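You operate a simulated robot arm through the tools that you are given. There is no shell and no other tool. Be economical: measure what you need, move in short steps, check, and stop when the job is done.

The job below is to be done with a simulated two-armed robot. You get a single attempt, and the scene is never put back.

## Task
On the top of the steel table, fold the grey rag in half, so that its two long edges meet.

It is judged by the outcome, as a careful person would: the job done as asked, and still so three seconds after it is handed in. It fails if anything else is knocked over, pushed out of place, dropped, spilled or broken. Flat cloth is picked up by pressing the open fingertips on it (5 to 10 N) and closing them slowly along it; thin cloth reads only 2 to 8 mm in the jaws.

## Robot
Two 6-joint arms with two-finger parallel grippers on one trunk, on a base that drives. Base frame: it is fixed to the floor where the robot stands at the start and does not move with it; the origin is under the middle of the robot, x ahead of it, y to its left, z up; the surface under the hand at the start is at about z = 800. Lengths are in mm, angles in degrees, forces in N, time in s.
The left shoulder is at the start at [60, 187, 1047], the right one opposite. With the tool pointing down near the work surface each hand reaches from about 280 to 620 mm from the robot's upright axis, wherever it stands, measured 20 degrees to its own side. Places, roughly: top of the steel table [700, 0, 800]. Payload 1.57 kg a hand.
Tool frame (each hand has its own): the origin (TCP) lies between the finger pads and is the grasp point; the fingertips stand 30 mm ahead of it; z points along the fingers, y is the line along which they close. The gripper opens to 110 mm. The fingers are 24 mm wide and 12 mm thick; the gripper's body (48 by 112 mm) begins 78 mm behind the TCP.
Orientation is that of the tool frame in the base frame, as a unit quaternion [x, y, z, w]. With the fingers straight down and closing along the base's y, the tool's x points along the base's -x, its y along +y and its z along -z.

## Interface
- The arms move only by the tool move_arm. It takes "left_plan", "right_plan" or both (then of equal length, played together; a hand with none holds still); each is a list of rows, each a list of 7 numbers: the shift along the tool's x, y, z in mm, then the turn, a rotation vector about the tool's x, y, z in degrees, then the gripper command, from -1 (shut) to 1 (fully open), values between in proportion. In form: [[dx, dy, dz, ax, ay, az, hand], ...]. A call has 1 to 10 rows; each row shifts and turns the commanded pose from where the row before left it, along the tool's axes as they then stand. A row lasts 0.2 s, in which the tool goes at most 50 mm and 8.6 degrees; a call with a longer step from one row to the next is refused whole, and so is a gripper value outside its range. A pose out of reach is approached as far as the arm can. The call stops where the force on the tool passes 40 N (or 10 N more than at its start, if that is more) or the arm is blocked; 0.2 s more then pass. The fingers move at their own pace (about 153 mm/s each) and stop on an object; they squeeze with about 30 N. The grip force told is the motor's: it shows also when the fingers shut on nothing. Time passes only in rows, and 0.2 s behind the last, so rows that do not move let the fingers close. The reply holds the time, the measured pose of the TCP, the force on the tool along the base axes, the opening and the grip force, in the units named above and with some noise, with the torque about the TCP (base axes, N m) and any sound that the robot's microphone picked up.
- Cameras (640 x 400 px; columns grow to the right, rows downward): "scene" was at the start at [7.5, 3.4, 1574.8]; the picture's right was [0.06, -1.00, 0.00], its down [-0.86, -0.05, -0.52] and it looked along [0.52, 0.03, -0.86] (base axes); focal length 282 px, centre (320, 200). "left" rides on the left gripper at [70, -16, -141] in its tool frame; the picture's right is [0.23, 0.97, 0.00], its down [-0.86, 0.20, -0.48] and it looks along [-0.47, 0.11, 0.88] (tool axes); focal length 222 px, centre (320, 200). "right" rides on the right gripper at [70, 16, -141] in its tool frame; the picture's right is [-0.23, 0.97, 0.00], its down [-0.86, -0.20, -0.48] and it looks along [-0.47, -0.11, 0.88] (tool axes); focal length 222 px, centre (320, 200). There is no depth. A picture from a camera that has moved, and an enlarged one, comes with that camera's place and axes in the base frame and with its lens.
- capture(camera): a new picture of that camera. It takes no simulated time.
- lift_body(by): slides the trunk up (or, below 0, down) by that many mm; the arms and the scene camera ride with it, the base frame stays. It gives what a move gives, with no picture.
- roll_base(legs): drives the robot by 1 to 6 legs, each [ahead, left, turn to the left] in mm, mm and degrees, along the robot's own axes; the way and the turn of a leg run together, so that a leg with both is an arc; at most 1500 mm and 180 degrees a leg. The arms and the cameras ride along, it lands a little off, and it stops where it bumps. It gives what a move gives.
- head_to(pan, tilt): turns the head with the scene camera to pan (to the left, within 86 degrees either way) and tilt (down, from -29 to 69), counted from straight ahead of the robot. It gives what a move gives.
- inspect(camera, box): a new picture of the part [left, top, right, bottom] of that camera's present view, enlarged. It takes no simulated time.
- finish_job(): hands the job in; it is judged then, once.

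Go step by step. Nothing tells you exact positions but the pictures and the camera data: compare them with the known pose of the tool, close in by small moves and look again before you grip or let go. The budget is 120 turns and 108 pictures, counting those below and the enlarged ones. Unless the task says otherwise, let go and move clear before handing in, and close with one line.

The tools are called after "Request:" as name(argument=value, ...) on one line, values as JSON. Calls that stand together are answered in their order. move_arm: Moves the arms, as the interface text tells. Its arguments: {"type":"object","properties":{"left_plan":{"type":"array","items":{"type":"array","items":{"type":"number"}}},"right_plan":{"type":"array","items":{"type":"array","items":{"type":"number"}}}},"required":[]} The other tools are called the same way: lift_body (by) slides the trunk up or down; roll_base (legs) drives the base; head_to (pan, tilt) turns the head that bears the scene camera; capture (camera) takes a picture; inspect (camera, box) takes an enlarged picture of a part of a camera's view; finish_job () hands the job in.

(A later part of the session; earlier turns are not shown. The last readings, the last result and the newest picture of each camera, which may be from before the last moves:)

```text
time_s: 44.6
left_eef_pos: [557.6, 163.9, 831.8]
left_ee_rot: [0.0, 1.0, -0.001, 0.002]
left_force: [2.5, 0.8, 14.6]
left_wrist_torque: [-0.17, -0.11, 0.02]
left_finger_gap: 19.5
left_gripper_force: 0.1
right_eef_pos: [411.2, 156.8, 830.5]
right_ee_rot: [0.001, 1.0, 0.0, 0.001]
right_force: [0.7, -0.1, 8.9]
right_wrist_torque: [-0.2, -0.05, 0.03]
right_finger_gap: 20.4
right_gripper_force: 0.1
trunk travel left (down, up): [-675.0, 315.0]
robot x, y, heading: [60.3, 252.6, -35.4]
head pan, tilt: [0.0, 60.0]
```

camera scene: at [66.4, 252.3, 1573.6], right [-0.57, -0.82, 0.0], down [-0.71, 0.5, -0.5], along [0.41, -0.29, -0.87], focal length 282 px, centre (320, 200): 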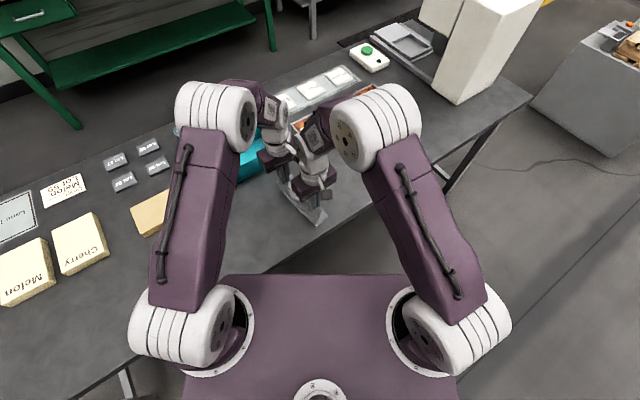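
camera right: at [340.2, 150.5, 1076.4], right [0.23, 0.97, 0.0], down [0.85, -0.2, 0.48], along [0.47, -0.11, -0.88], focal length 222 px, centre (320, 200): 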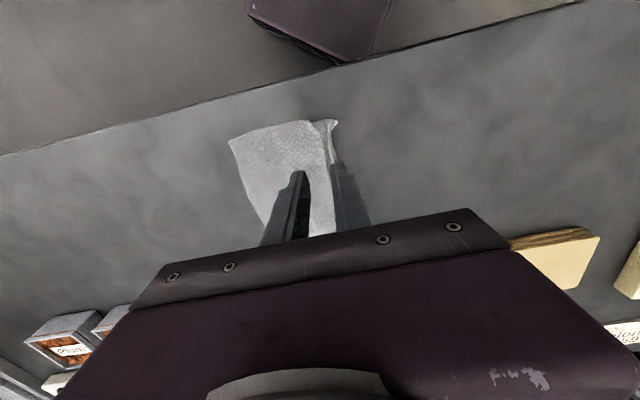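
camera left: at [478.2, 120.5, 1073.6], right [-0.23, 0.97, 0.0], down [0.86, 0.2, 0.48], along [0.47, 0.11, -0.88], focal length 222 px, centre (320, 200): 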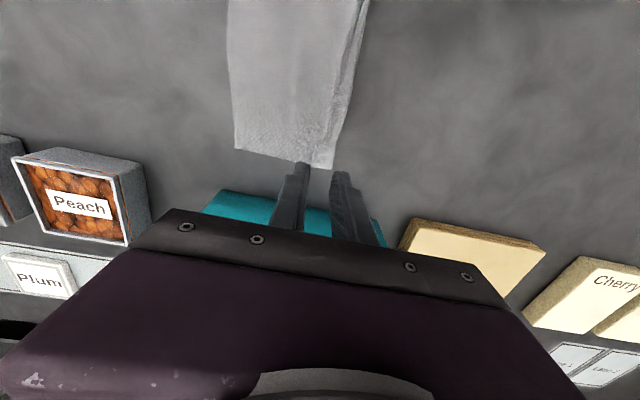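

Request:
move_arm(left_plan=[[0, 0, -1, 0, 0, 0, -0.636], [0, 0, 0, 0, 0, 0, -0.69], [0, 0, 0, 0, 0, 0, -0.74], [0, 0, 0, 0, 0, 0, -0.79], [0, 0, 0, 0, 0, 0, -0.84], [0, 0, 0, 0, 0, 0, -0.89], [0, 0, 0, 0, 0, 0, -0.94], [0, 0, 0, 0, 0, 0, -1], [0, 0, 0, 0, 0, 0, -1], [0, 0, -6, 0, 0, 0, -1]], right_plan=[[0, 0, 0, 0, 0, 0, -0.636], [0, 0, 0, 0, 0, 0, -0.69], [0, 0, 0, 0, 0, 0, -0.74], [0, 0, 0, 0, 0, 0, -0.79], [0, 0, 0, 0, 0, 0, -0.84], [0, 0, 0, 0, 0, 0, -0.89], [0, 0, 0, 0, 0, 0, -0.94], [0, 0, 0, 0, 0, 0, -1], [0, 0, 0, 0, 0, 0, -1], [0, 0, -6, 0, 0, 0, -1]])

Request:
inspect(camera="left", box=[200, 20, 400, 220])

Request:
inspect(camera="right", box=[240, 120, 400, 230])

```text
time_s: 46.8
left_eef_pos: [558.5, 162.5, 836.1]
left_ee_rot: [0.001, 1.0, 0.0, 0.0]
left_force: [0.4, -0.5, -0.5]
left_wrist_torque: [0.0, 0.02, 0.01]
left_finger_gap: 0.0
left_gripper_force: 21.8
right_eef_pos: [409.4, 154.3, 833.6]
right_ee_rot: [0.002, 1.0, 0.0, -0.002]
right_force: [-0.1, -0.5, -0.4]
right_wrist_torque: [-0.01, -0.02, 0.03]
right_finger_gap: 2.3
right_gripper_force: 24.0
trunk travel left (down, up): [-675.0, 315.0]
robot x, y, heading: [61.2, 254.1, -35.2]
head pan, tilt: [0.0, 60.0]
```

```text
2.00 times, centred on (300, 120) of left
camera zoom: at [488.0, 147.7, 977.6], right [-0.23, 0.97, 0.0], down [0.86, 0.2, 0.48], along [0.47, 0.11, -0.88], focal length 444 px, centre (360, 360)
```

zoom: 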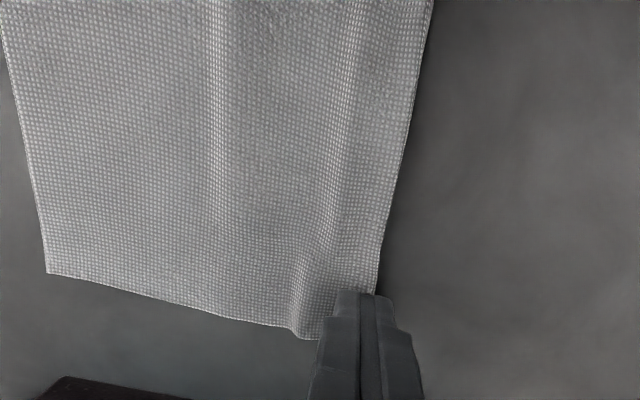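

```text
3.64 times, centred on (320, 175) of right
camera zoom: at [340.3, 170.2, 975.8], right [0.23, 0.97, 0.0], down [0.86, -0.2, 0.48], along [0.46, -0.11, -0.88], focal length 808 px, centre (320, 291)
```

zoom: 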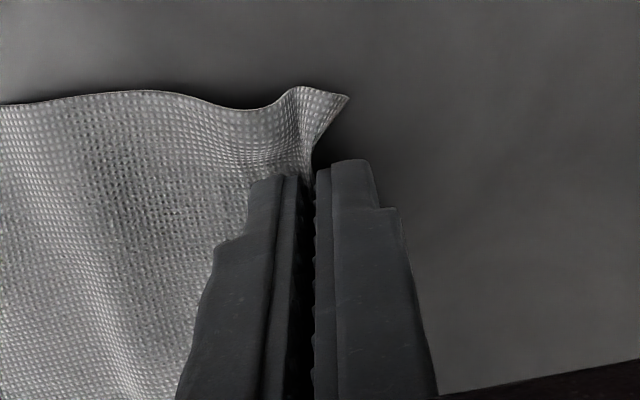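

The right hand has the edge (2.3 mm), but the left missed and the cloth slid out to y≈168. Retry the left about 8 mm inside the edge with firm, even pressure.

Request:
move_arm(left_plan=[[0, 0, -10, 0, 0, 0, -1], [0, 5, 0, 0, 0, 0, -0.56], [0, 4.5, 0, 0, 0, 0, -0.56], [0, 0, 6, 0, 0, 0, -0.56], [0, 0, 0, 0, 0, 0, -0.56]])

Request:
inspect(camera="left", box=[240, 80, 400, 240])

```text
time_s: 48.0
left_eef_pos: [557.8, 171.8, 841.8]
left_ee_rot: [0.001, 1.0, 0.0, 0.0]
left_force: [-0.1, 0.4, -0.1]
left_wrist_torque: [0.02, 0.0, 0.0]
left_finger_gap: 24.2
left_gripper_force: 0.1
right_eef_pos: [411.0, 155.0, 835.4]
right_ee_rot: [0.001, 1.0, 0.0, 0.001]
right_force: [-0.2, -0.2, -0.1]
right_wrist_torque: [0.0, 0.05, -0.03]
right_finger_gap: 2.5
right_gripper_force: 24.0
trunk travel left (down, up): [-675.0, 315.0]
robot x, y, heading: [63.4, 256.3, -35.1]
head pan, tilt: [0.0, 60.0]
```

```text
2.50 times, centred on (320, 160) of left
camera zoom: at [487.6, 157.0, 982.6], right [-0.23, 0.97, 0.0], down [0.86, 0.2, 0.48], along [0.47, 0.11, -0.88], focal length 555 px, centre (320, 300)
```

zoom: 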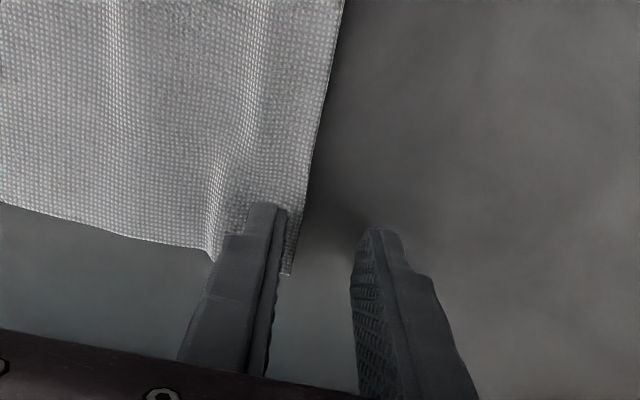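

Request:
move_arm(left_plan=[[0, -3, 4, 0, 0, 0, -0.56], [0, 0, 4, 0, 0, 0, -0.56], [0, 0, 2.5, 0, 0, 0, -0.56], [0, 0, 0, 0, 0, 0, -0.56]])

```text
time_s: 49.0
left_eef_pos: [557.2, 169.1, 831.8]
left_ee_rot: [0.001, 1.0, -0.001, 0.001]
left_force: [0.3, 1.0, 8.6]
left_wrist_torque: [-0.08, -0.07, 0.01]
left_finger_gap: 24.2
left_gripper_force: 0.1
right_eef_pos: [409.8, 154.9, 835.8]
right_ee_rot: [0.001, 1.0, 0.0, 0.0]
right_force: [0.9, -0.4, 0.4]
right_wrist_torque: [0.0, -0.04, -0.01]
right_finger_gap: 2.3
right_gripper_force: 23.3
trunk travel left (down, up): [-675.0, 315.0]
robot x, y, heading: [59.7, 255.3, -35.3]
head pan, tilt: [0.0, 60.0]
```

Request:
move_arm(left_plan=[[0, 0, 0.5, 0, 0, 0, -0.6], [0, 0, 0, 0, 0, 0, -0.65], [0, 0, 0, 0, 0, 0, -0.7], [0, 0, 0, 0, 0, 0, -0.75], [0, 0, 0, 0, 0, 0, -0.8], [0, 0, 0, 0, 0, 0, -0.85], [0, 0, 0, 0, 0, 0, -0.9], [0, 0, 0, 0, 0, 0, -0.95], [0, 0, 0, 0, 0, 0, -1], [0, 0, 0, 0, 0, 0, -1]])

Request:
inspect(camera="left", box=[240, 80, 400, 240])

```text
time_s: 51.2
left_eef_pos: [556.5, 168.8, 830.2]
left_ee_rot: [0.001, 1.0, 0.0, 0.002]
left_force: [-0.6, -2.1, 24.7]
left_wrist_torque: [-0.15, -0.11, 0.0]
left_finger_gap: 5.0
left_gripper_force: 25.7
right_eef_pos: [409.4, 154.9, 836.4]
right_ee_rot: [0.001, 1.0, 0.0, 0.001]
right_force: [-0.1, 0.2, 0.7]
right_wrist_torque: [0.0, -0.02, -0.01]
right_finger_gap: 2.6
right_gripper_force: 23.6
trunk travel left (down, up): [-675.0, 315.0]
robot x, y, heading: [60.7, 252.0, -35.3]
head pan, tilt: [0.0, 60.0]
```

```text
2.50 times, centred on (320, 160) of left
camera zoom: at [485.3, 154.4, 972.8], right [-0.23, 0.97, 0.0], down [0.85, 0.2, 0.48], along [0.47, 0.11, -0.88], focal length 555 px, centre (320, 300)
```

zoom: 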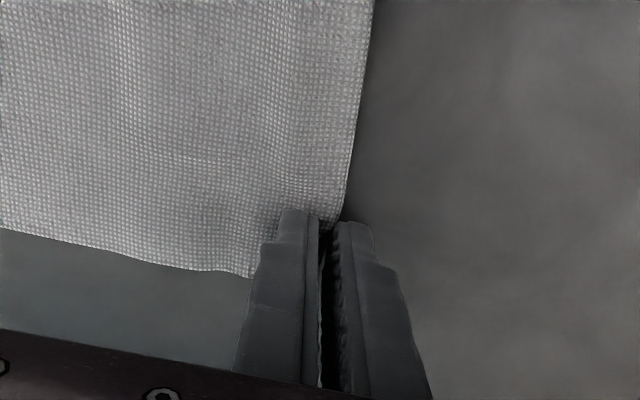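

The left now reads 5 mm, and the edge runs straight into the jaws. Lift both and check.

Request:
move_arm(left_plan=[[0, 0, -10, 0, 0, 0, -1], [0, -3, -12, 0, 0, 0, -1], [0, -3, -12, 0, 0, 0, -1], [0, 0, 0, 0, 0, 0, -1]], right_plan=[[0, 0, -8, 0, 0, 0, -1], [0, -3, -10, 0, 0, 0, -1], [0, -3, -10, 0, 0, 0, -1], [0, 0, 0, 0, 0, 0, -1]])

Request:
inspect(camera="left", box=[180, 0, 400, 220])

Request:
inspect(camera="right", box=[200, 110, 380, 240])

```text
time_s: 52.2
left_eef_pos: [557.6, 163.6, 863.5]
left_ee_rot: [0.001, 1.0, 0.0, 0.0]
left_force: [-0.6, -0.8, 0.0]
left_wrist_torque: [0.01, -0.01, -0.02]
left_finger_gap: 0.0
left_gripper_force: 21.1
right_eef_pos: [410.6, 148.2, 862.4]
right_ee_rot: [0.001, 1.0, -0.001, -0.001]
right_force: [-0.3, -0.2, 0.6]
right_wrist_torque: [-0.01, -0.03, 0.02]
right_finger_gap: 2.4
right_gripper_force: 24.1
trunk travel left (down, up): [-675.0, 315.0]
robot x, y, heading: [61.6, 253.6, -35.2]
head pan, tilt: [0.0, 60.0]
```

```text
1.82 times, centred on (290, 110) of left
camera zoom: at [487.3, 148.4, 1005.3], right [-0.23, 0.97, 0.0], down [0.86, 0.2, 0.48], along [0.47, 0.11, -0.88], focal length 404 px, centre (374, 364)
```

zoom: 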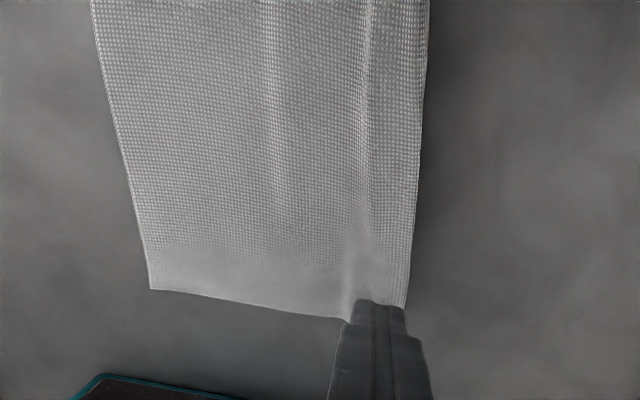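

```text
3.08 times, centred on (290, 175) of right
camera zoom: at [340.7, 164.0, 1004.8], right [0.23, 0.97, 0.0], down [0.86, -0.2, 0.48], along [0.47, -0.11, -0.88], focal length 684 px, centre (412, 277)
```

zoom: 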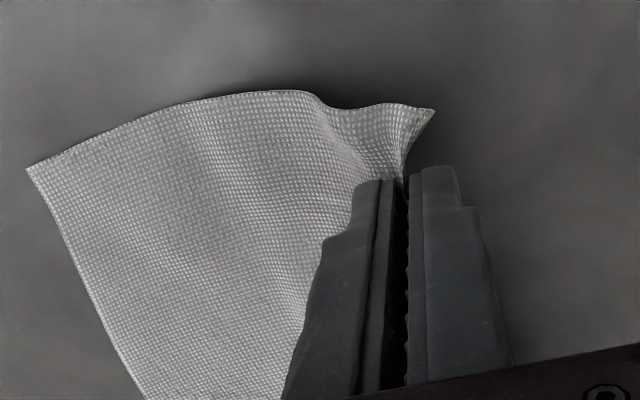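

The left slipped off again and the far edge is now at y≈182. I'll lower the right again and retry the left about 13 mm inside the edge.

Request:
move_arm(left_plan=[[0, 9, -4, 0, 0, 0, -0.8], [0, 9, 0, 0, 0, 0, -0.527], [0, 0, 10, 0, 0, 0, -0.527], [0, 0, 14, 0, 0, 0, -0.527], [0, 0, 0, 0, 0, 0, -0.527]], right_plan=[[0, 3, 10, 0, 0, 0, -1], [0, 3, 10, 0, 0, 0, -1], [0, 0, 6, 0, 0, 0, -1], [0, 0, 0, 0, 0, 0, -1], [0, 0, 0, 0, 0, 0, -1]])

Request:
inspect(camera="left", box=[240, 80, 400, 240])

```text
time_s: 53.4
left_eef_pos: [558.0, 181.3, 844.0]
left_ee_rot: [0.001, 1.0, 0.0, -0.001]
left_force: [0.4, -0.9, 0.1]
left_wrist_torque: [0.02, 0.03, 0.0]
left_finger_gap: 26.3
left_gripper_force: 0.0
right_eef_pos: [411.3, 154.6, 836.4]
right_ee_rot: [0.001, 1.0, 0.001, 0.0]
right_force: [-0.2, 0.4, 0.5]
right_wrist_torque: [-0.01, -0.01, -0.03]
right_finger_gap: 2.6
right_gripper_force: 24.1
trunk travel left (down, up): [-675.0, 315.0]
robot x, y, heading: [63.5, 257.7, -35.1]
head pan, tilt: [0.0, 60.0]
```

```text
2.50 times, centred on (320, 160) of left
camera zoom: at [487.5, 166.0, 985.1], right [-0.23, 0.97, 0.0], down [0.86, 0.2, 0.48], along [0.47, 0.11, -0.88], focal length 555 px, centre (320, 300)
```

zoom: 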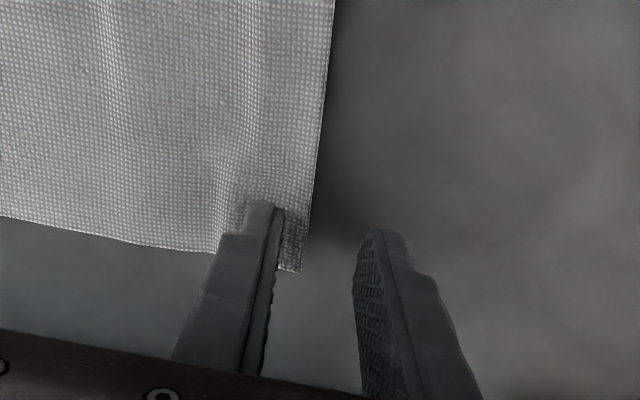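

Request:
move_arm(left_plan=[[0, -2, 5, 0, 0, 0, -0.527], [0, -1, 5, 0, 0, 0, -0.527], [0, 0, 2.5, 0, 0, 0, -0.527], [0, 0, 0, 0, 0, 0, -0.58], [0, 0, 0, 0, 0, 0, -0.63], [0, 0, 0, 0, 0, 0, -0.68], [0, 0, 0, 0, 0, 0, -0.73], [0, 0, 0, 0, 0, 0, -0.78], [0, 0, 0, 0, 0, 0, -0.83], [0, 0, 0, 0, 0, 0, -0.83]])

Request:
inspect(camera="left", box=[240, 80, 400, 240])

```text
time_s: 55.6
left_eef_pos: [558.3, 178.6, 831.9]
left_ee_rot: [0.001, 1.0, 0.0, 0.0]
left_force: [-0.1, 0.8, 1.4]
left_wrist_torque: [0.01, 0.03, 0.01]
left_finger_gap: 9.4
left_gripper_force: 0.3
right_eef_pos: [410.0, 154.7, 837.0]
right_ee_rot: [0.001, 1.0, 0.0, 0.001]
right_force: [0.3, 0.1, -0.1]
right_wrist_torque: [0.01, -0.02, -0.01]
right_finger_gap: 2.3
right_gripper_force: 23.9
trunk travel left (down, up): [-675.0, 315.0]
robot x, y, heading: [58.2, 255.3, -35.4]
head pan, tilt: [0.0, 60.0]
```

```text
2.50 times, centred on (320, 160) of left
camera zoom: at [487.2, 163.0, 972.7], right [-0.23, 0.97, 0.0], down [0.86, 0.2, 0.48], along [0.47, 0.11, -0.88], focal length 555 px, centre (320, 300)
```

zoom: 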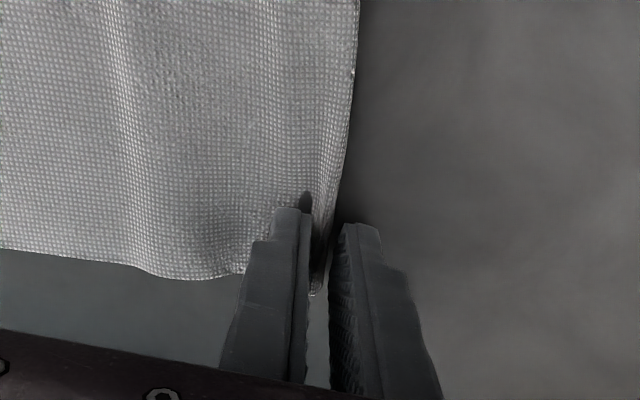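

The edge strip is buckling up between the fingers. Finish closing and lift a little.

Request:
move_arm(left_plan=[[0, 0, 0, 0, 0, 0, -0.88], [0, 0, 0, 0, 0, 0, -0.93], [0, 0, 0, 0, 0, 0, -1], [0, 0, 0, 0, 0, 0, -1], [0, 0, 0, 0, 0, 0, -1], [0, 0, -8, 0, 0, 0, -1], [0, 0, -8, 0, 0, 0, -1]])

Request:
inspect(camera="left", box=[240, 80, 400, 240])

```text
time_s: 57.2
left_eef_pos: [557.7, 178.8, 848.2]
left_ee_rot: [0.002, 1.0, 0.0, 0.001]
left_force: [-0.5, 0.0, -1.0]
left_wrist_torque: [0.0, 0.0, -0.04]
left_finger_gap: 2.4
left_gripper_force: 23.9
right_eef_pos: [409.7, 154.7, 837.9]
right_ee_rot: [0.001, 1.0, 0.0, 0.0]
right_force: [0.0, -0.3, -0.6]
right_wrist_torque: [-0.02, -0.03, -0.02]
right_finger_gap: 2.6
right_gripper_force: 24.0
trunk travel left (down, up): [-675.0, 315.0]
robot x, y, heading: [60.8, 254.6, -34.9]
head pan, tilt: [0.0, 60.0]
```

```text
2.50 times, centred on (320, 160) of left
camera zoom: at [487.2, 163.1, 989.0], right [-0.23, 0.97, 0.0], down [0.86, 0.2, 0.48], along [0.47, 0.11, -0.88], focal length 555 px, centre (320, 300)
```

zoom: 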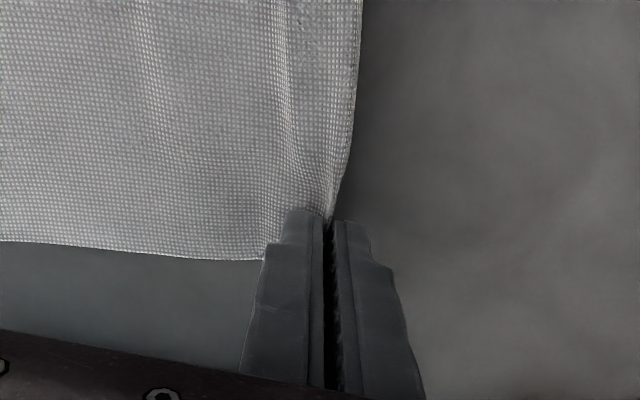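

Both corners are held very near the edge now. Lift both a bit and locate the right edge.

Request:
move_arm(left_plan=[[0, -4, -10, 0, 0, 0, -1], [0, -4, -10, 0, 0, 0, -1], [0, -5, -10, 0, 0, 0, -1], [0, 0, 0, 0, 0, 0, -1]], right_plan=[[0, -4, -14, 0, 0, 0, -1], [0, -4, -14, 0, 0, 0, -1], [0, -5, -12, 0, 0, 0, -1], [0, 0, 0, 0, 0, 0, -1]])

Request:
capture(camera="left")

Request:
capture(camera="right")

```text
time_s: 58.2
left_eef_pos: [558.3, 164.9, 878.5]
left_ee_rot: [0.001, 1.0, 0.001, -0.001]
left_force: [-0.4, -0.5, 0.8]
left_wrist_torque: [-0.02, 0.0, -0.01]
left_finger_gap: 2.4
left_gripper_force: 23.8
right_eef_pos: [411.2, 141.0, 876.9]
right_ee_rot: [0.001, 1.0, 0.0, 0.0]
right_force: [-1.2, 0.5, 0.1]
right_wrist_torque: [-0.01, -0.05, -0.02]
right_finger_gap: 2.4
right_gripper_force: 23.8
trunk travel left (down, up): [-675.0, 315.0]
robot x, y, heading: [59.3, 256.8, -35.1]
head pan, tilt: [0.0, 60.0]
```

```text
30 pictures are left
camera left: at [487.2, 149.9, 1019.3], right [-0.23, 0.97, 0.0], down [0.86, 0.2, 0.48], along [0.47, 0.11, -0.88], focal length 222 px, centre (320, 200)
```

left: 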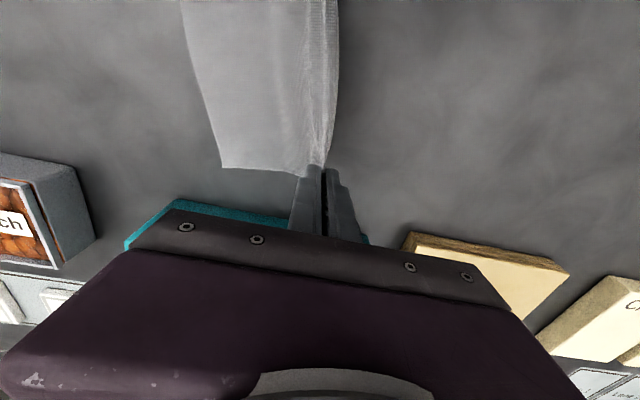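

```text
29 pictures are left
camera right: at [340.5, 156.6, 1018.9], right [0.23, 0.97, 0.0], down [0.85, -0.2, 0.48], along [0.47, -0.11, -0.88], focal length 222 px, centre (320, 200)
```

right: 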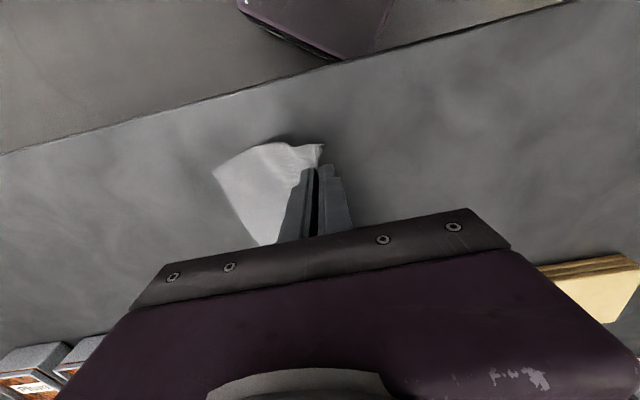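

The rag lies about 12° skewed, with its right edge running from (397, 29) to (591, 70). I'll carry the pinched edge over in a slack arc toward the matching points (571, 67) and (418, 34), pausing before touchdown.

Request:
move_arm(left_plan=[[-1.8, -7, -6.5, 0, 0, 0, -1], [-1.8, -15, -5, 0, 0, 0, -1], [-1.8, -20, 0, 0, 0, 0, -1], [-1.8, -20, 10, 0, 0, 0, -1], [-1.8, -17, 15, 0, 0, 0, -1], [-1.8, -12, 15, 0, 0, 0, -1], [0, 0, 0, 0, 0, 0, -1]], right_plan=[[-1, -12, -10, 0, 0, 0, -1], [-1, -18, -4, 0, 0, 0, -1], [-1, -21, 0, 0, 0, 0, -1], [-1, -20, 11, 0, 0, 0, -1], [-1, -17, 15, 0, 0, 0, -1], [-1, -12, 15, 0, 0, 0, -1], [0, 0, 0, 0, 0, 0, -1]])

Request:
inspect(camera="left", box=[230, 0, 450, 220])

Request:
inspect(camera="right", box=[220, 90, 420, 230])

```text
time_s: 59.8
left_eef_pos: [568.2, 76.1, 849.3]
left_ee_rot: [0.0, 1.0, 0.0, 0.0]
left_force: [-8.0, -2.0, 0.4]
left_wrist_torque: [-0.07, 0.18, 0.0]
left_finger_gap: 2.4
left_gripper_force: 23.6
right_eef_pos: [415.5, 41.0, 850.4]
right_ee_rot: [0.001, 1.0, 0.0, 0.001]
right_force: [7.7, 1.6, 0.3]
right_wrist_torque: [0.04, -0.18, 0.04]
right_finger_gap: 2.4
right_gripper_force: 24.2
trunk travel left (down, up): [-675.0, 315.0]
robot x, y, heading: [61.8, 256.2, -34.9]
head pan, tilt: [0.0, 60.0]
```

```text
1.82 times, centred on (340, 110) of left
camera zoom: at [497.8, 59.6, 990.3], right [-0.23, 0.97, 0.0], down [0.86, 0.2, 0.48], along [0.47, 0.11, -0.88], focal length 404 px, centre (284, 364)
```

zoom: 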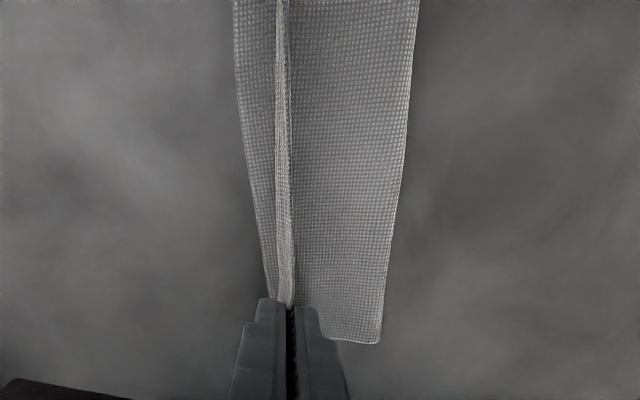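

```text
2.86 times, centred on (320, 160) of right
camera zoom: at [346.0, 57.5, 991.5], right [0.23, 0.97, 0.0], down [0.85, -0.2, 0.48], along [0.47, -0.11, -0.88], focal length 635 px, centre (320, 314)
```

zoom: 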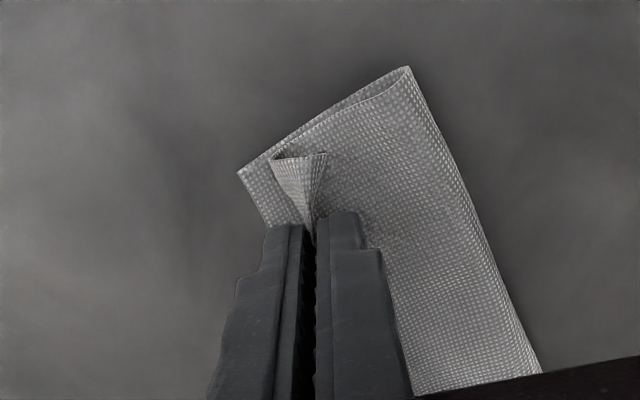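

Much better; the flap is only about 10 mm now. The hands are pulling slightly apart (8 N), so I'll ease them together, set down, and open so that only the outer finger moves away.

Request:
move_arm(left_plan=[[3, -2, 5, 0, 0, 0, -1], [1, -2, 5, 0, 0, 0, -1], [0, -1, 5, 0, 0, 0, -1], [0, 0, 0, 0, 0, 0, -1], [0, -2.5, 0, 0, 0, 0, -0.9], [0, -4, 0, 0, 0, 0, -0.76], [0, -4, 0, 0, 0, 0, -0.62], [0, -4, 0, 0, 0, 0, -0.48], [0, 0, 0, 0, 0, 0, -0.48]], right_plan=[[-1, -2, 5, 0, 0, 0, -1], [0, -2, 5, 0, 0, 0, -1], [0, -2, 6, 0, 0, 0, -1], [0, 0, 0, 0, 0, 0, -1], [0, -2.5, 0, 0, 0, 0, -0.9], [0, -4, 0, 0, 0, 0, -0.76], [0, -4, 0, 0, 0, 0, -0.62], [0, -4, 0, 0, 0, 0, -0.48], [0, 0, 0, 0, 0, 0, -0.48]])

Request:
inspect(camera="left", box=[230, 0, 450, 220])

Request:
inspect(camera="right", box=[220, 90, 420, 230])

```text
time_s: 61.8
left_eef_pos: [563.4, 55.0, 833.9]
left_ee_rot: [0.001, 1.0, 0.0, 0.0]
left_force: [-0.2, 0.0, -0.2]
left_wrist_torque: [-0.02, -0.01, 0.0]
left_finger_gap: 28.8
left_gripper_force: 0.0
right_eef_pos: [417.3, 22.3, 833.3]
right_ee_rot: [0.001, 1.0, 0.001, -0.001]
right_force: [0.0, -0.3, 0.2]
right_wrist_torque: [0.02, -0.03, 0.02]
right_finger_gap: 28.6
right_gripper_force: 0.0
trunk travel left (down, up): [-675.0, 315.0]
robot x, y, heading: [59.9, 255.3, -35.1]
head pan, tilt: [0.0, 60.0]
```

```text
1.82 times, centred on (340, 110) of left
camera zoom: at [493.8, 39.8, 975.4], right [-0.23, 0.97, 0.0], down [0.86, 0.2, 0.48], along [0.47, 0.11, -0.88], focal length 404 px, centre (284, 364)
```

zoom: 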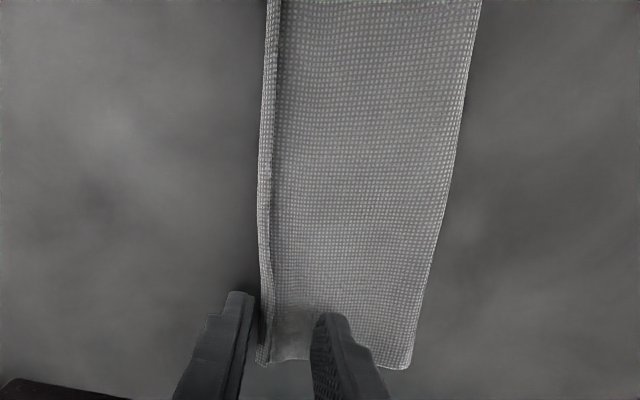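

```text
2.86 times, centred on (320, 160) of right
camera zoom: at [347.7, 36.8, 975.9], right [0.23, 0.97, 0.0], down [0.85, -0.2, 0.48], along [0.47, -0.11, -0.88], focal length 635 px, centre (320, 314)
```

zoom: 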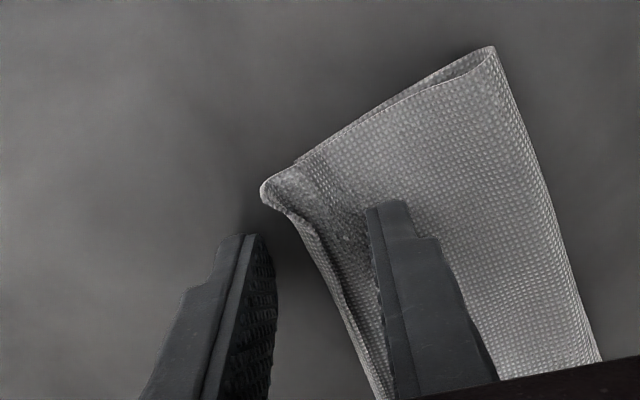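

The hem looks nearly unrolled and the edges roughly meet. Lift clear and inspect.

Request:
move_arm(left_plan=[[0, 0, -10, 0, 0, 0, -0.48], [0, 0, -40, 0, 0, 0, -0.48], [0, 0, -40, 0, 0, 0, -0.48], [0, 0, 0, 0, 0, 0, -0.48]], right_plan=[[0, 0, -10, 0, 0, 0, -0.48], [0, 0, -40, 0, 0, 0, -0.48], [0, 0, -40, 0, 0, 0, -0.48], [0, 0, 0, 0, 0, 0, -0.48]])

Request:
inspect(camera="left", box=[240, 0, 420, 180])

Request:
inspect(camera="right", box=[260, 80, 400, 200])

```text
time_s: 62.8
left_eef_pos: [566.7, 54.7, 924.2]
left_ee_rot: [0.001, 1.0, 0.0, 0.0]
left_force: [-0.3, 0.1, -0.9]
left_wrist_torque: [0.01, 0.02, 0.0]
left_finger_gap: 28.5
left_gripper_force: 0.1
right_eef_pos: [416.7, 21.6, 922.9]
right_ee_rot: [0.002, 1.0, 0.0, 0.0]
right_force: [0.6, 0.4, 0.8]
right_wrist_torque: [-0.02, 0.02, 0.04]
right_finger_gap: 28.8
right_gripper_force: 0.1
trunk travel left (down, up): [-675.0, 315.0]
robot x, y, heading: [62.6, 255.1, -35.3]
head pan, tilt: [0.0, 60.0]
```

```text
2.22 times, centred on (330, 90) of left
camera zoom: at [496.0, 38.9, 1065.4], right [-0.23, 0.97, 0.0], down [0.86, 0.2, 0.48], along [0.47, 0.11, -0.88], focal length 494 px, centre (298, 444)
```

zoom: 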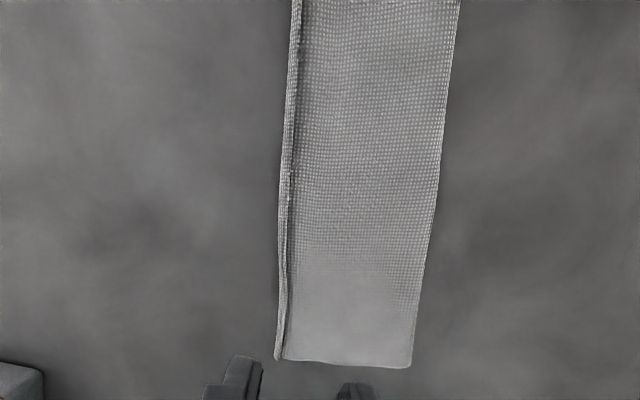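

```text
3.33 times, centred on (330, 140) of right
camera zoom: at [347.5, 36.6, 1066.0], right [0.23, 0.97, 0.0], down [0.86, -0.2, 0.48], along [0.47, -0.11, -0.88], focal length 740 px, centre (287, 400)
```

zoom: 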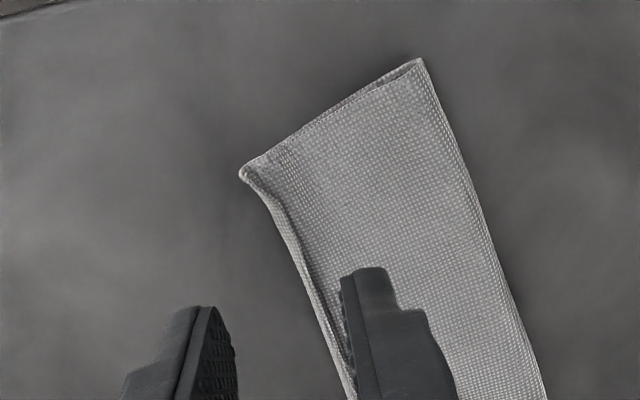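

The folded width is now 74 mm at the far end and about 70 mm near, i.e. half the rag. A narrow lip runs along the meeting edges, so I'll move the hands aside for a closer look.

Request:
move_arm(left_plan=[[0, 20, -40, 0, 0, 0, -0.48], [0, 40, -40, 0, 0, 0, -0.48], [0, 40, 0, 0, 0, 0, -0.48]], right_plan=[[-10, -25, 0, 0, 0, 0, -0.48], [-10, -25, 0, 0, 0, 0, -0.48], [-10, -20, 0, 0, 0, 0, -0.48]])

Request:
capture(camera="right")

Request:
inspect(camera="scene", box=[240, 140, 340, 230])

```text
refused: row 2 steps farther than a row can; nothing moved
```

```text
22 pictures are left
camera right: at [347.5, 36.6, 1066.0], right [0.23, 0.97, 0.0], down [0.86, -0.2, 0.48], along [0.47, -0.11, -0.88], focal length 222 px, centre (320, 200)
```

right: 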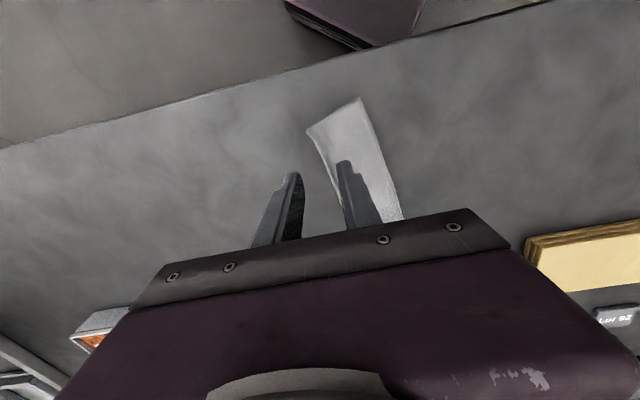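

```text
4.44 times, centred on (290, 185) of scene
camera zoom: at [67.6, 251.1, 1573.6], right [-0.57, -0.82, 0.0], down [-0.71, 0.5, -0.5], along [0.41, -0.29, -0.87], focal length 1256 px, centre (453, 267)
```

zoom: 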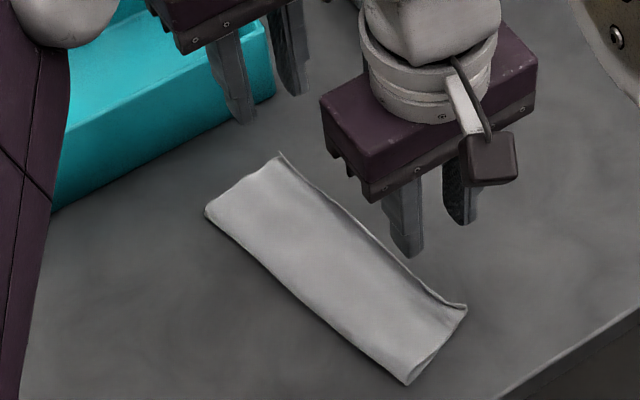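

The fold looks good, with only a small upturned lip along the meeting edges. I'll move the right hand aside for a close view.

Request:
move_arm(left_plan=[[0, 20, -30, 0, 0, 0, -0.48], [0, 30, -30, 0, 0, 0, -0.48], [0, 30, 0, 0, 0, 0, -0.48], [0, 0, 0, 0, 0, 0, -0.48]], right_plan=[[-15, -25, 0, 0, 0, 0, -0.48], [-15, -25, 0, 0, 0, 0, -1], [-15, -20, 0, 0, 0, 0, -1], [0, 0, 0, 0, 0, 0, -1]])

Request:
inspect(camera="right", box=[320, 60, 480, 200])

Request:
inspect(camera="scene", box=[280, 165, 350, 225])

```text
time_s: 63.8
left_eef_pos: [565.4, 134.4, 984.5]
left_ee_rot: [0.0, 1.0, 0.001, 0.0]
left_force: [0.1, 0.4, -0.2]
left_wrist_torque: [-0.01, 0.0, -0.02]
left_finger_gap: 28.8
left_gripper_force: 0.1
right_eef_pos: [461.2, -48.3, 924.1]
right_ee_rot: [0.001, 1.0, 0.0, 0.0]
right_force: [-0.3, 0.8, 0.8]
right_wrist_torque: [-0.03, -0.02, 0.03]
right_finger_gap: 0.0
right_gripper_force: 21.3
trunk travel left (down, up): [-675.0, 315.0]
robot x, y, heading: [61.4, 254.8, -35.3]
head pan, tilt: [0.0, 60.0]
```

```text
2.86 times, centred on (400, 130) of right
camera zoom: at [391.6, -33.5, 1065.4], right [0.23, 0.97, 0.0], down [0.85, -0.2, 0.48], along [0.47, -0.11, -0.88], focal length 635 px, centre (91, 400)
```

zoom: 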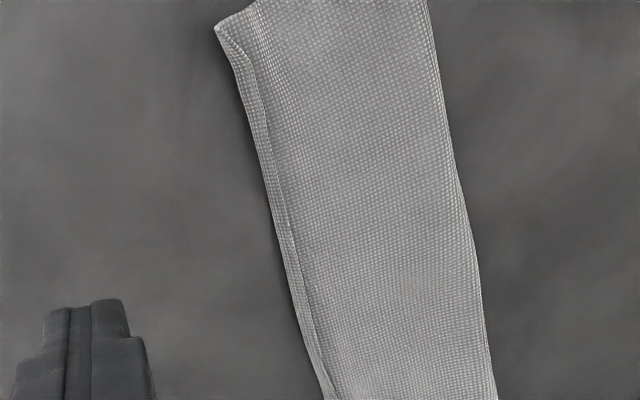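

```text
6.67 times, centred on (315, 195) of scene
camera zoom: at [66.0, 251.3, 1573.6], right [-0.57, -0.82, 0.0], down [-0.71, 0.5, -0.5], along [0.41, -0.29, -0.87], focal length 1883 px, centre (353, 233)
```

zoom: 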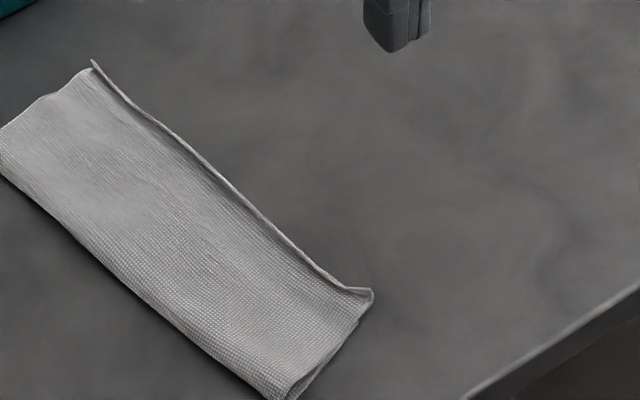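

The lip is the top layer's edge standing up about 7 mm. I'll ease it outward with a closed fingertip just above the cloth, starting in the middle, then press it flat.

Request:
move_arm(right_plan=[[0, 43, 0, 0, 0, 0, -1], [0, 43, 10, 0, 0, 0, -1], [0, 0, 40, 0, 0, 0, -1], [0, 0, 38, 0, 0, 0, -1], [0, -5, 0, 0, 0, 0, -1], [0, -5, 0, 0, 0, 0, -1], [0, -5, 1, 0, 0, 0, -1], [0, -2, 1.5, 0, 0, 0, -1], [0, 0, 1, 0, 0, 0, -1], [0, 0, 0, 0, 0, 0, -1]])

Request:
inspect(camera="right", box=[240, 30, 440, 230])

```text
time_s: 66.0
left_eef_pos: [565.0, 135.6, 986.1]
left_ee_rot: [0.001, 1.0, 0.0, 0.0]
left_force: [-0.8, 0.0, 0.6]
left_wrist_torque: [0.01, 0.0, -0.01]
left_finger_gap: 28.6
left_gripper_force: 0.1
right_eef_pos: [462.8, 20.3, 832.5]
right_ee_rot: [0.001, 1.0, 0.0, 0.0]
right_force: [-0.1, -0.1, 3.2]
right_wrist_torque: [0.02, 0.0, 0.03]
right_finger_gap: 0.0
right_gripper_force: 21.4
trunk travel left (down, up): [-675.0, 315.0]
robot x, y, heading: [57.8, 256.3, -34.9]
head pan, tilt: [0.0, 60.0]
```

```text
2.00 times, centred on (340, 130) of right
camera zoom: at [392.6, 35.7, 974.6], right [0.23, 0.97, 0.0], down [0.85, -0.2, 0.48], along [0.47, -0.11, -0.88], focal length 444 px, centre (280, 340)
```

zoom: 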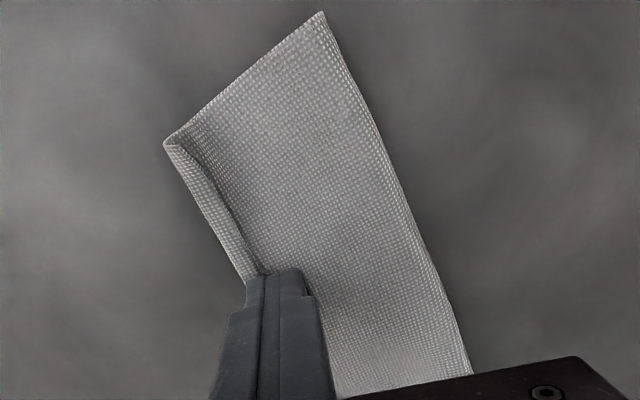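

Request:
move_arm(right_plan=[[0, 0, 1, 0, 0, 0, -1], [0, -3, 0, 0, 0, 0, -1], [0, 0, 0, 0, 0, 0, -1], [0, 0, -10, 0, 0, 0, -1], [0, -20, -30, 0, 0, 0, -1], [0, -30, -30, 0, 0, 0, -1], [0, -15, 0, 0, 0, 0, -1], [0, 0, 0, 0, 0, 0, -1]])

Request:
inspect(camera="right", box=[320, 50, 480, 210])

```text
time_s: 67.8
left_eef_pos: [565.2, 134.4, 984.3]
left_ee_rot: [0.001, 1.0, 0.001, 0.001]
left_force: [0.2, 0.2, 0.4]
left_wrist_torque: [-0.01, 0.0, -0.02]
left_finger_gap: 28.6
left_gripper_force: 0.1
right_eef_pos: [463.3, -48.5, 903.9]
right_ee_rot: [0.0, 1.0, -0.001, 0.0]
right_force: [0.7, 0.5, 0.3]
right_wrist_torque: [0.0, 0.01, 0.0]
right_finger_gap: 0.0
right_gripper_force: 20.8
trunk travel left (down, up): [-675.0, 315.0]
robot x, y, heading: [59.7, 256.3, -35.3]
head pan, tilt: [0.0, 60.0]
```

```text
2.50 times, centred on (400, 130) of right
camera zoom: at [392.7, -32.3, 1043.8], right [0.23, 0.97, 0.0], down [0.85, -0.2, 0.48], along [0.47, -0.11, -0.88], focal length 555 px, centre (120, 375)
```

zoom: 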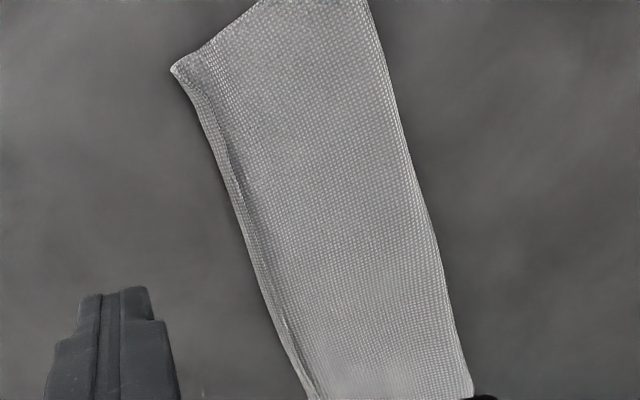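

The lip in the middle is much smaller. Do the same at the near end.

Request:
move_arm(right_plan=[[21, 28, 0, 0, 0, 0, -1], [22, 28, 10, 0, 0, 0, -1], [0, 0, 40, 0, 0, 0, -1], [0, 0, 18, 0, 0, 0, -1], [0, -5, 0, 0, 0, 0, -1], [0, -5, 0, 0, 0, 0, -1], [0, -4, 1.5, 0, 0, 0, -1], [0, -2, 1.5, 0, 0, 0, -1], [0, 0, 1, 0, 0, 0, -1], [0, 0, -10, 0, 0, 0, -1]])

Request:
move_arm(right_plan=[[-30, 0, -30, 0, 0, 0, -1], [-40, 22, 0, 0, 0, 0, -1], [-40, 22, 5, 0, 0, 0, -1], [0, 0, 33, 0, 0, 0, -1], [0, -5, 0, 0, 0, 0, -1], [0, -5, 0, 0, 0, 0, -1], [0, -4, 1.5, 0, 0, 0, -1], [0, -2, 1.5, 0, 0, 0, -1], [0, 0, 1, 0, 0, 0, -1], [0, 0, -10, 0, 0, 0, -1]])

Request:
move_arm(right_plan=[[0, -20, -30, 0, 0, 0, -1], [20, -30, -30, 0, 0, 0, -1], [30, -30, 0, 0, 0, 0, -1], [20, 0, 0, 0, 0, 0, -1], [0, 0, 0, 0, 0, 0, -1]])

Request:
inspect(camera="right", box=[320, 50, 480, 210])

Request:
inspect(camera="scene", box=[250, 150, 350, 230])

```text
time_s: 70.0
left_eef_pos: [565.1, 134.4, 984.6]
left_ee_rot: [0.001, 1.0, 0.0, 0.0]
left_force: [-0.2, -0.3, -0.4]
left_wrist_torque: [0.04, -0.01, 0.01]
left_finger_gap: 28.6
left_gripper_force: 0.1
right_eef_pos: [417.7, -8.7, 840.2]
right_ee_rot: [0.0, 1.0, 0.0, -0.001]
right_force: [0.3, 0.0, -0.1]
right_wrist_torque: [-0.01, -0.03, -0.02]
right_finger_gap: 0.0
right_gripper_force: 21.4
trunk travel left (down, up): [-675.0, 315.0]
robot x, y, heading: [63.0, 254.1, -34.9]
head pan, tilt: [0.0, 60.0]
```

```text
time_s: 72.2
left_eef_pos: [566.0, 134.7, 984.7]
left_ee_rot: [0.001, 1.0, 0.0, -0.001]
left_force: [0.9, -0.4, 0.0]
left_wrist_torque: [-0.01, 0.03, -0.01]
left_finger_gap: 29.0
left_gripper_force: 0.1
right_eef_pos: [528.9, 19.8, 836.4]
right_ee_rot: [0.001, 1.0, 0.0, -0.002]
right_force: [-0.4, -0.2, -0.2]
right_wrist_torque: [0.04, -0.03, 0.03]
right_finger_gap: 0.0
right_gripper_force: 21.4
trunk travel left (down, up): [-675.0, 315.0]
robot x, y, heading: [62.9, 259.4, -35.0]
head pan, tilt: [0.0, 60.0]
```

```text
time_s: 73.4
left_eef_pos: [566.0, 134.5, 984.3]
left_ee_rot: [0.001, 1.0, 0.0, 0.0]
left_force: [-0.6, -0.3, -0.2]
left_wrist_torque: [0.0, 0.0, -0.01]
left_finger_gap: 28.5
left_gripper_force: 0.1
right_eef_pos: [460.0, -59.8, 898.5]
right_ee_rot: [0.001, 1.0, 0.0, 0.0]
right_force: [-0.6, 0.4, 0.5]
right_wrist_torque: [-0.02, 0.01, 0.01]
right_finger_gap: 0.2
right_gripper_force: 21.3
trunk travel left (down, up): [-675.0, 315.0]
robot x, y, heading: [60.2, 255.7, -35.0]
head pan, tilt: [0.0, 60.0]
```

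```text
2.50 times, centred on (400, 130) of right
camera zoom: at [389.5, -44.0, 1040.6], right [0.23, 0.97, 0.0], down [0.85, -0.2, 0.48], along [0.47, -0.11, -0.88], focal length 555 px, centre (120, 375)
```

zoom: 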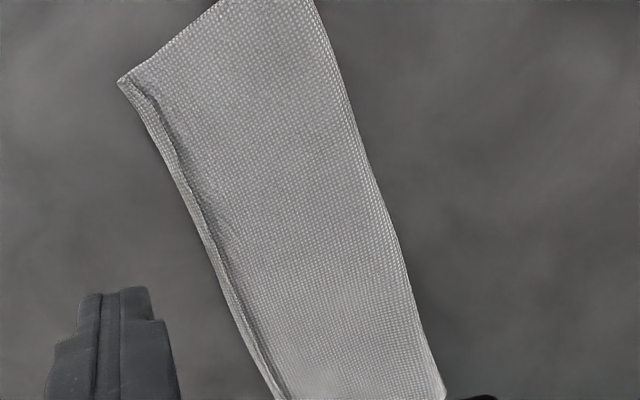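

```text
5.00 times, centred on (300, 190) of scene
camera zoom: at [66.5, 251.6, 1573.6], right [-0.57, -0.82, 0.0], down [-0.71, 0.5, -0.5], along [0.41, -0.29, -0.87], focal length 1413 px, centre (420, 250)
```

zoom: 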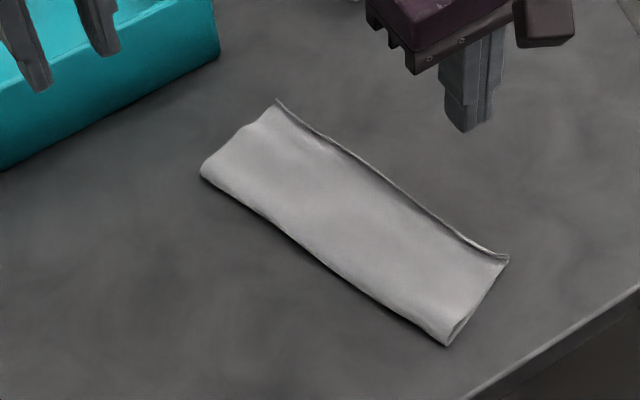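

Request:
inspect(camera="right", box=[345, 75, 385, 115])

Request:
inspect(camera="right", box=[365, 160, 405, 200])

```text
10.00 times, centred on (365, 95) of right
camera zoom: at [389.5, -44.0, 1040.6], right [0.23, 0.97, 0.0], down [0.85, -0.2, 0.48], along [0.47, -0.11, -0.88], focal length 2221 px, centre (-130, 1250)
```

zoom: 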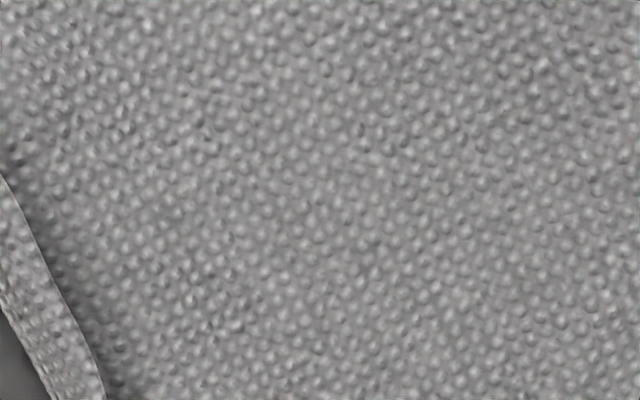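

```text
10.00 times, centred on (385, 180) of right
camera zoom: at [389.5, -44.0, 1040.6], right [0.23, 0.97, 0.0], down [0.85, -0.2, 0.48], along [0.47, -0.11, -0.88], focal length 2221 px, centre (-330, 400)
```

zoom: 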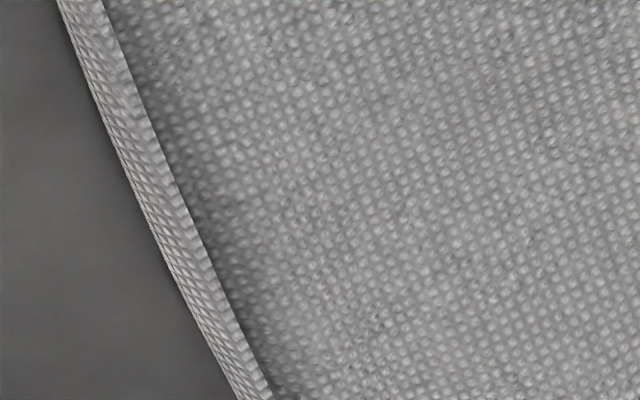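

The strip is the top edge's last ~6 mm standing nearly upright. I'll sweep it outward from further inside, with the fingertip just above the cloth (no downward pressure).

Request:
move_arm(right_plan=[[-4, 31, 0, 0, 0, 0, -1], [-4, 32, 15, 0, 0, 0, -1], [0, 0, 30, 0, 0, 0, -1], [0, 0, 19.5, 0, 0, 0, -1], [-1.2, -4.3, 0, 0, 0, 0, -1], [-1.2, -4.3, 0, 0, 0, 0, -1], [-1.2, -4.3, 0, 0, 0, 0, -1], [-1.2, -4.3, 0, 0, 0, 0, -1], [-1.2, -4.3, 0, 0, 0, 0, -1], [-1.2, -4.3, 0, 0, 0, 0, -1]])

Request:
move_arm(right_plan=[[-1.2, -4.3, 0, 0, 0, 0, -1], [-1, -4, -10, 0, 0, 0, -1], [0, -20, -30, 0, 0, 0, -1], [0, -25, -25, 0, 0, 0, -1], [0, 0, 0, 0, 0, 0, -1]])

Request:
inspect(camera="right", box=[310, 50, 470, 210])

```text
time_s: 75.6
left_eef_pos: [564.8, 135.6, 984.9]
left_ee_rot: [0.001, 1.0, 0.0, 0.0]
left_force: [0.3, 0.2, -1.3]
left_wrist_torque: [0.01, 0.05, -0.01]
left_finger_gap: 28.6
left_gripper_force: 0.1
right_eef_pos: [474.1, -23.8, 833.0]
right_ee_rot: [0.001, 1.0, 0.0, 0.001]
right_force: [0.4, -0.6, -0.1]
right_wrist_torque: [-0.03, 0.0, -0.01]
right_finger_gap: 0.1
right_gripper_force: 21.2
trunk travel left (down, up): [-675.0, 315.0]
robot x, y, heading: [60.1, 257.3, -35.2]
head pan, tilt: [0.0, 60.0]
```

```text
time_s: 76.8
left_eef_pos: [565.7, 135.1, 985.5]
left_ee_rot: [0.001, 1.0, 0.0, 0.0]
left_force: [-0.5, -0.6, -0.1]
left_wrist_torque: [-0.03, -0.02, 0.03]
left_finger_gap: 28.6
left_gripper_force: 0.1
right_eef_pos: [477.0, -75.8, 899.0]
right_ee_rot: [0.001, 1.0, 0.0, -0.001]
right_force: [0.8, 0.2, 0.7]
right_wrist_torque: [0.01, 0.0, -0.01]
right_finger_gap: 0.1
right_gripper_force: 21.1
trunk travel left (down, up): [-675.0, 315.0]
robot x, y, heading: [57.9, 254.9, -35.2]
head pan, tilt: [0.0, 60.0]
```

```text
2.50 times, centred on (390, 130) of right
camera zoom: at [407.0, -60.4, 1040.5], right [0.23, 0.97, 0.0], down [0.85, -0.2, 0.48], along [0.47, -0.11, -0.88], focal length 555 px, centre (145, 375)
```

zoom: 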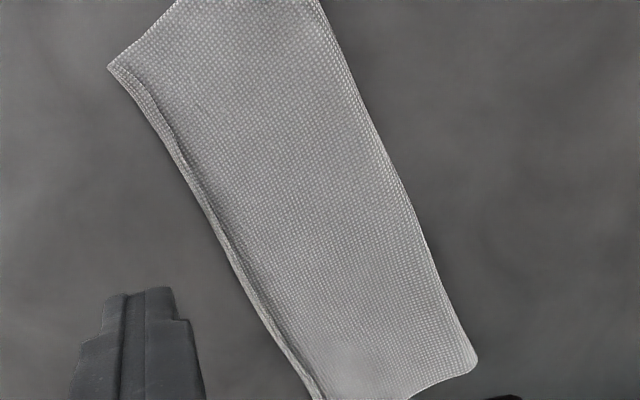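

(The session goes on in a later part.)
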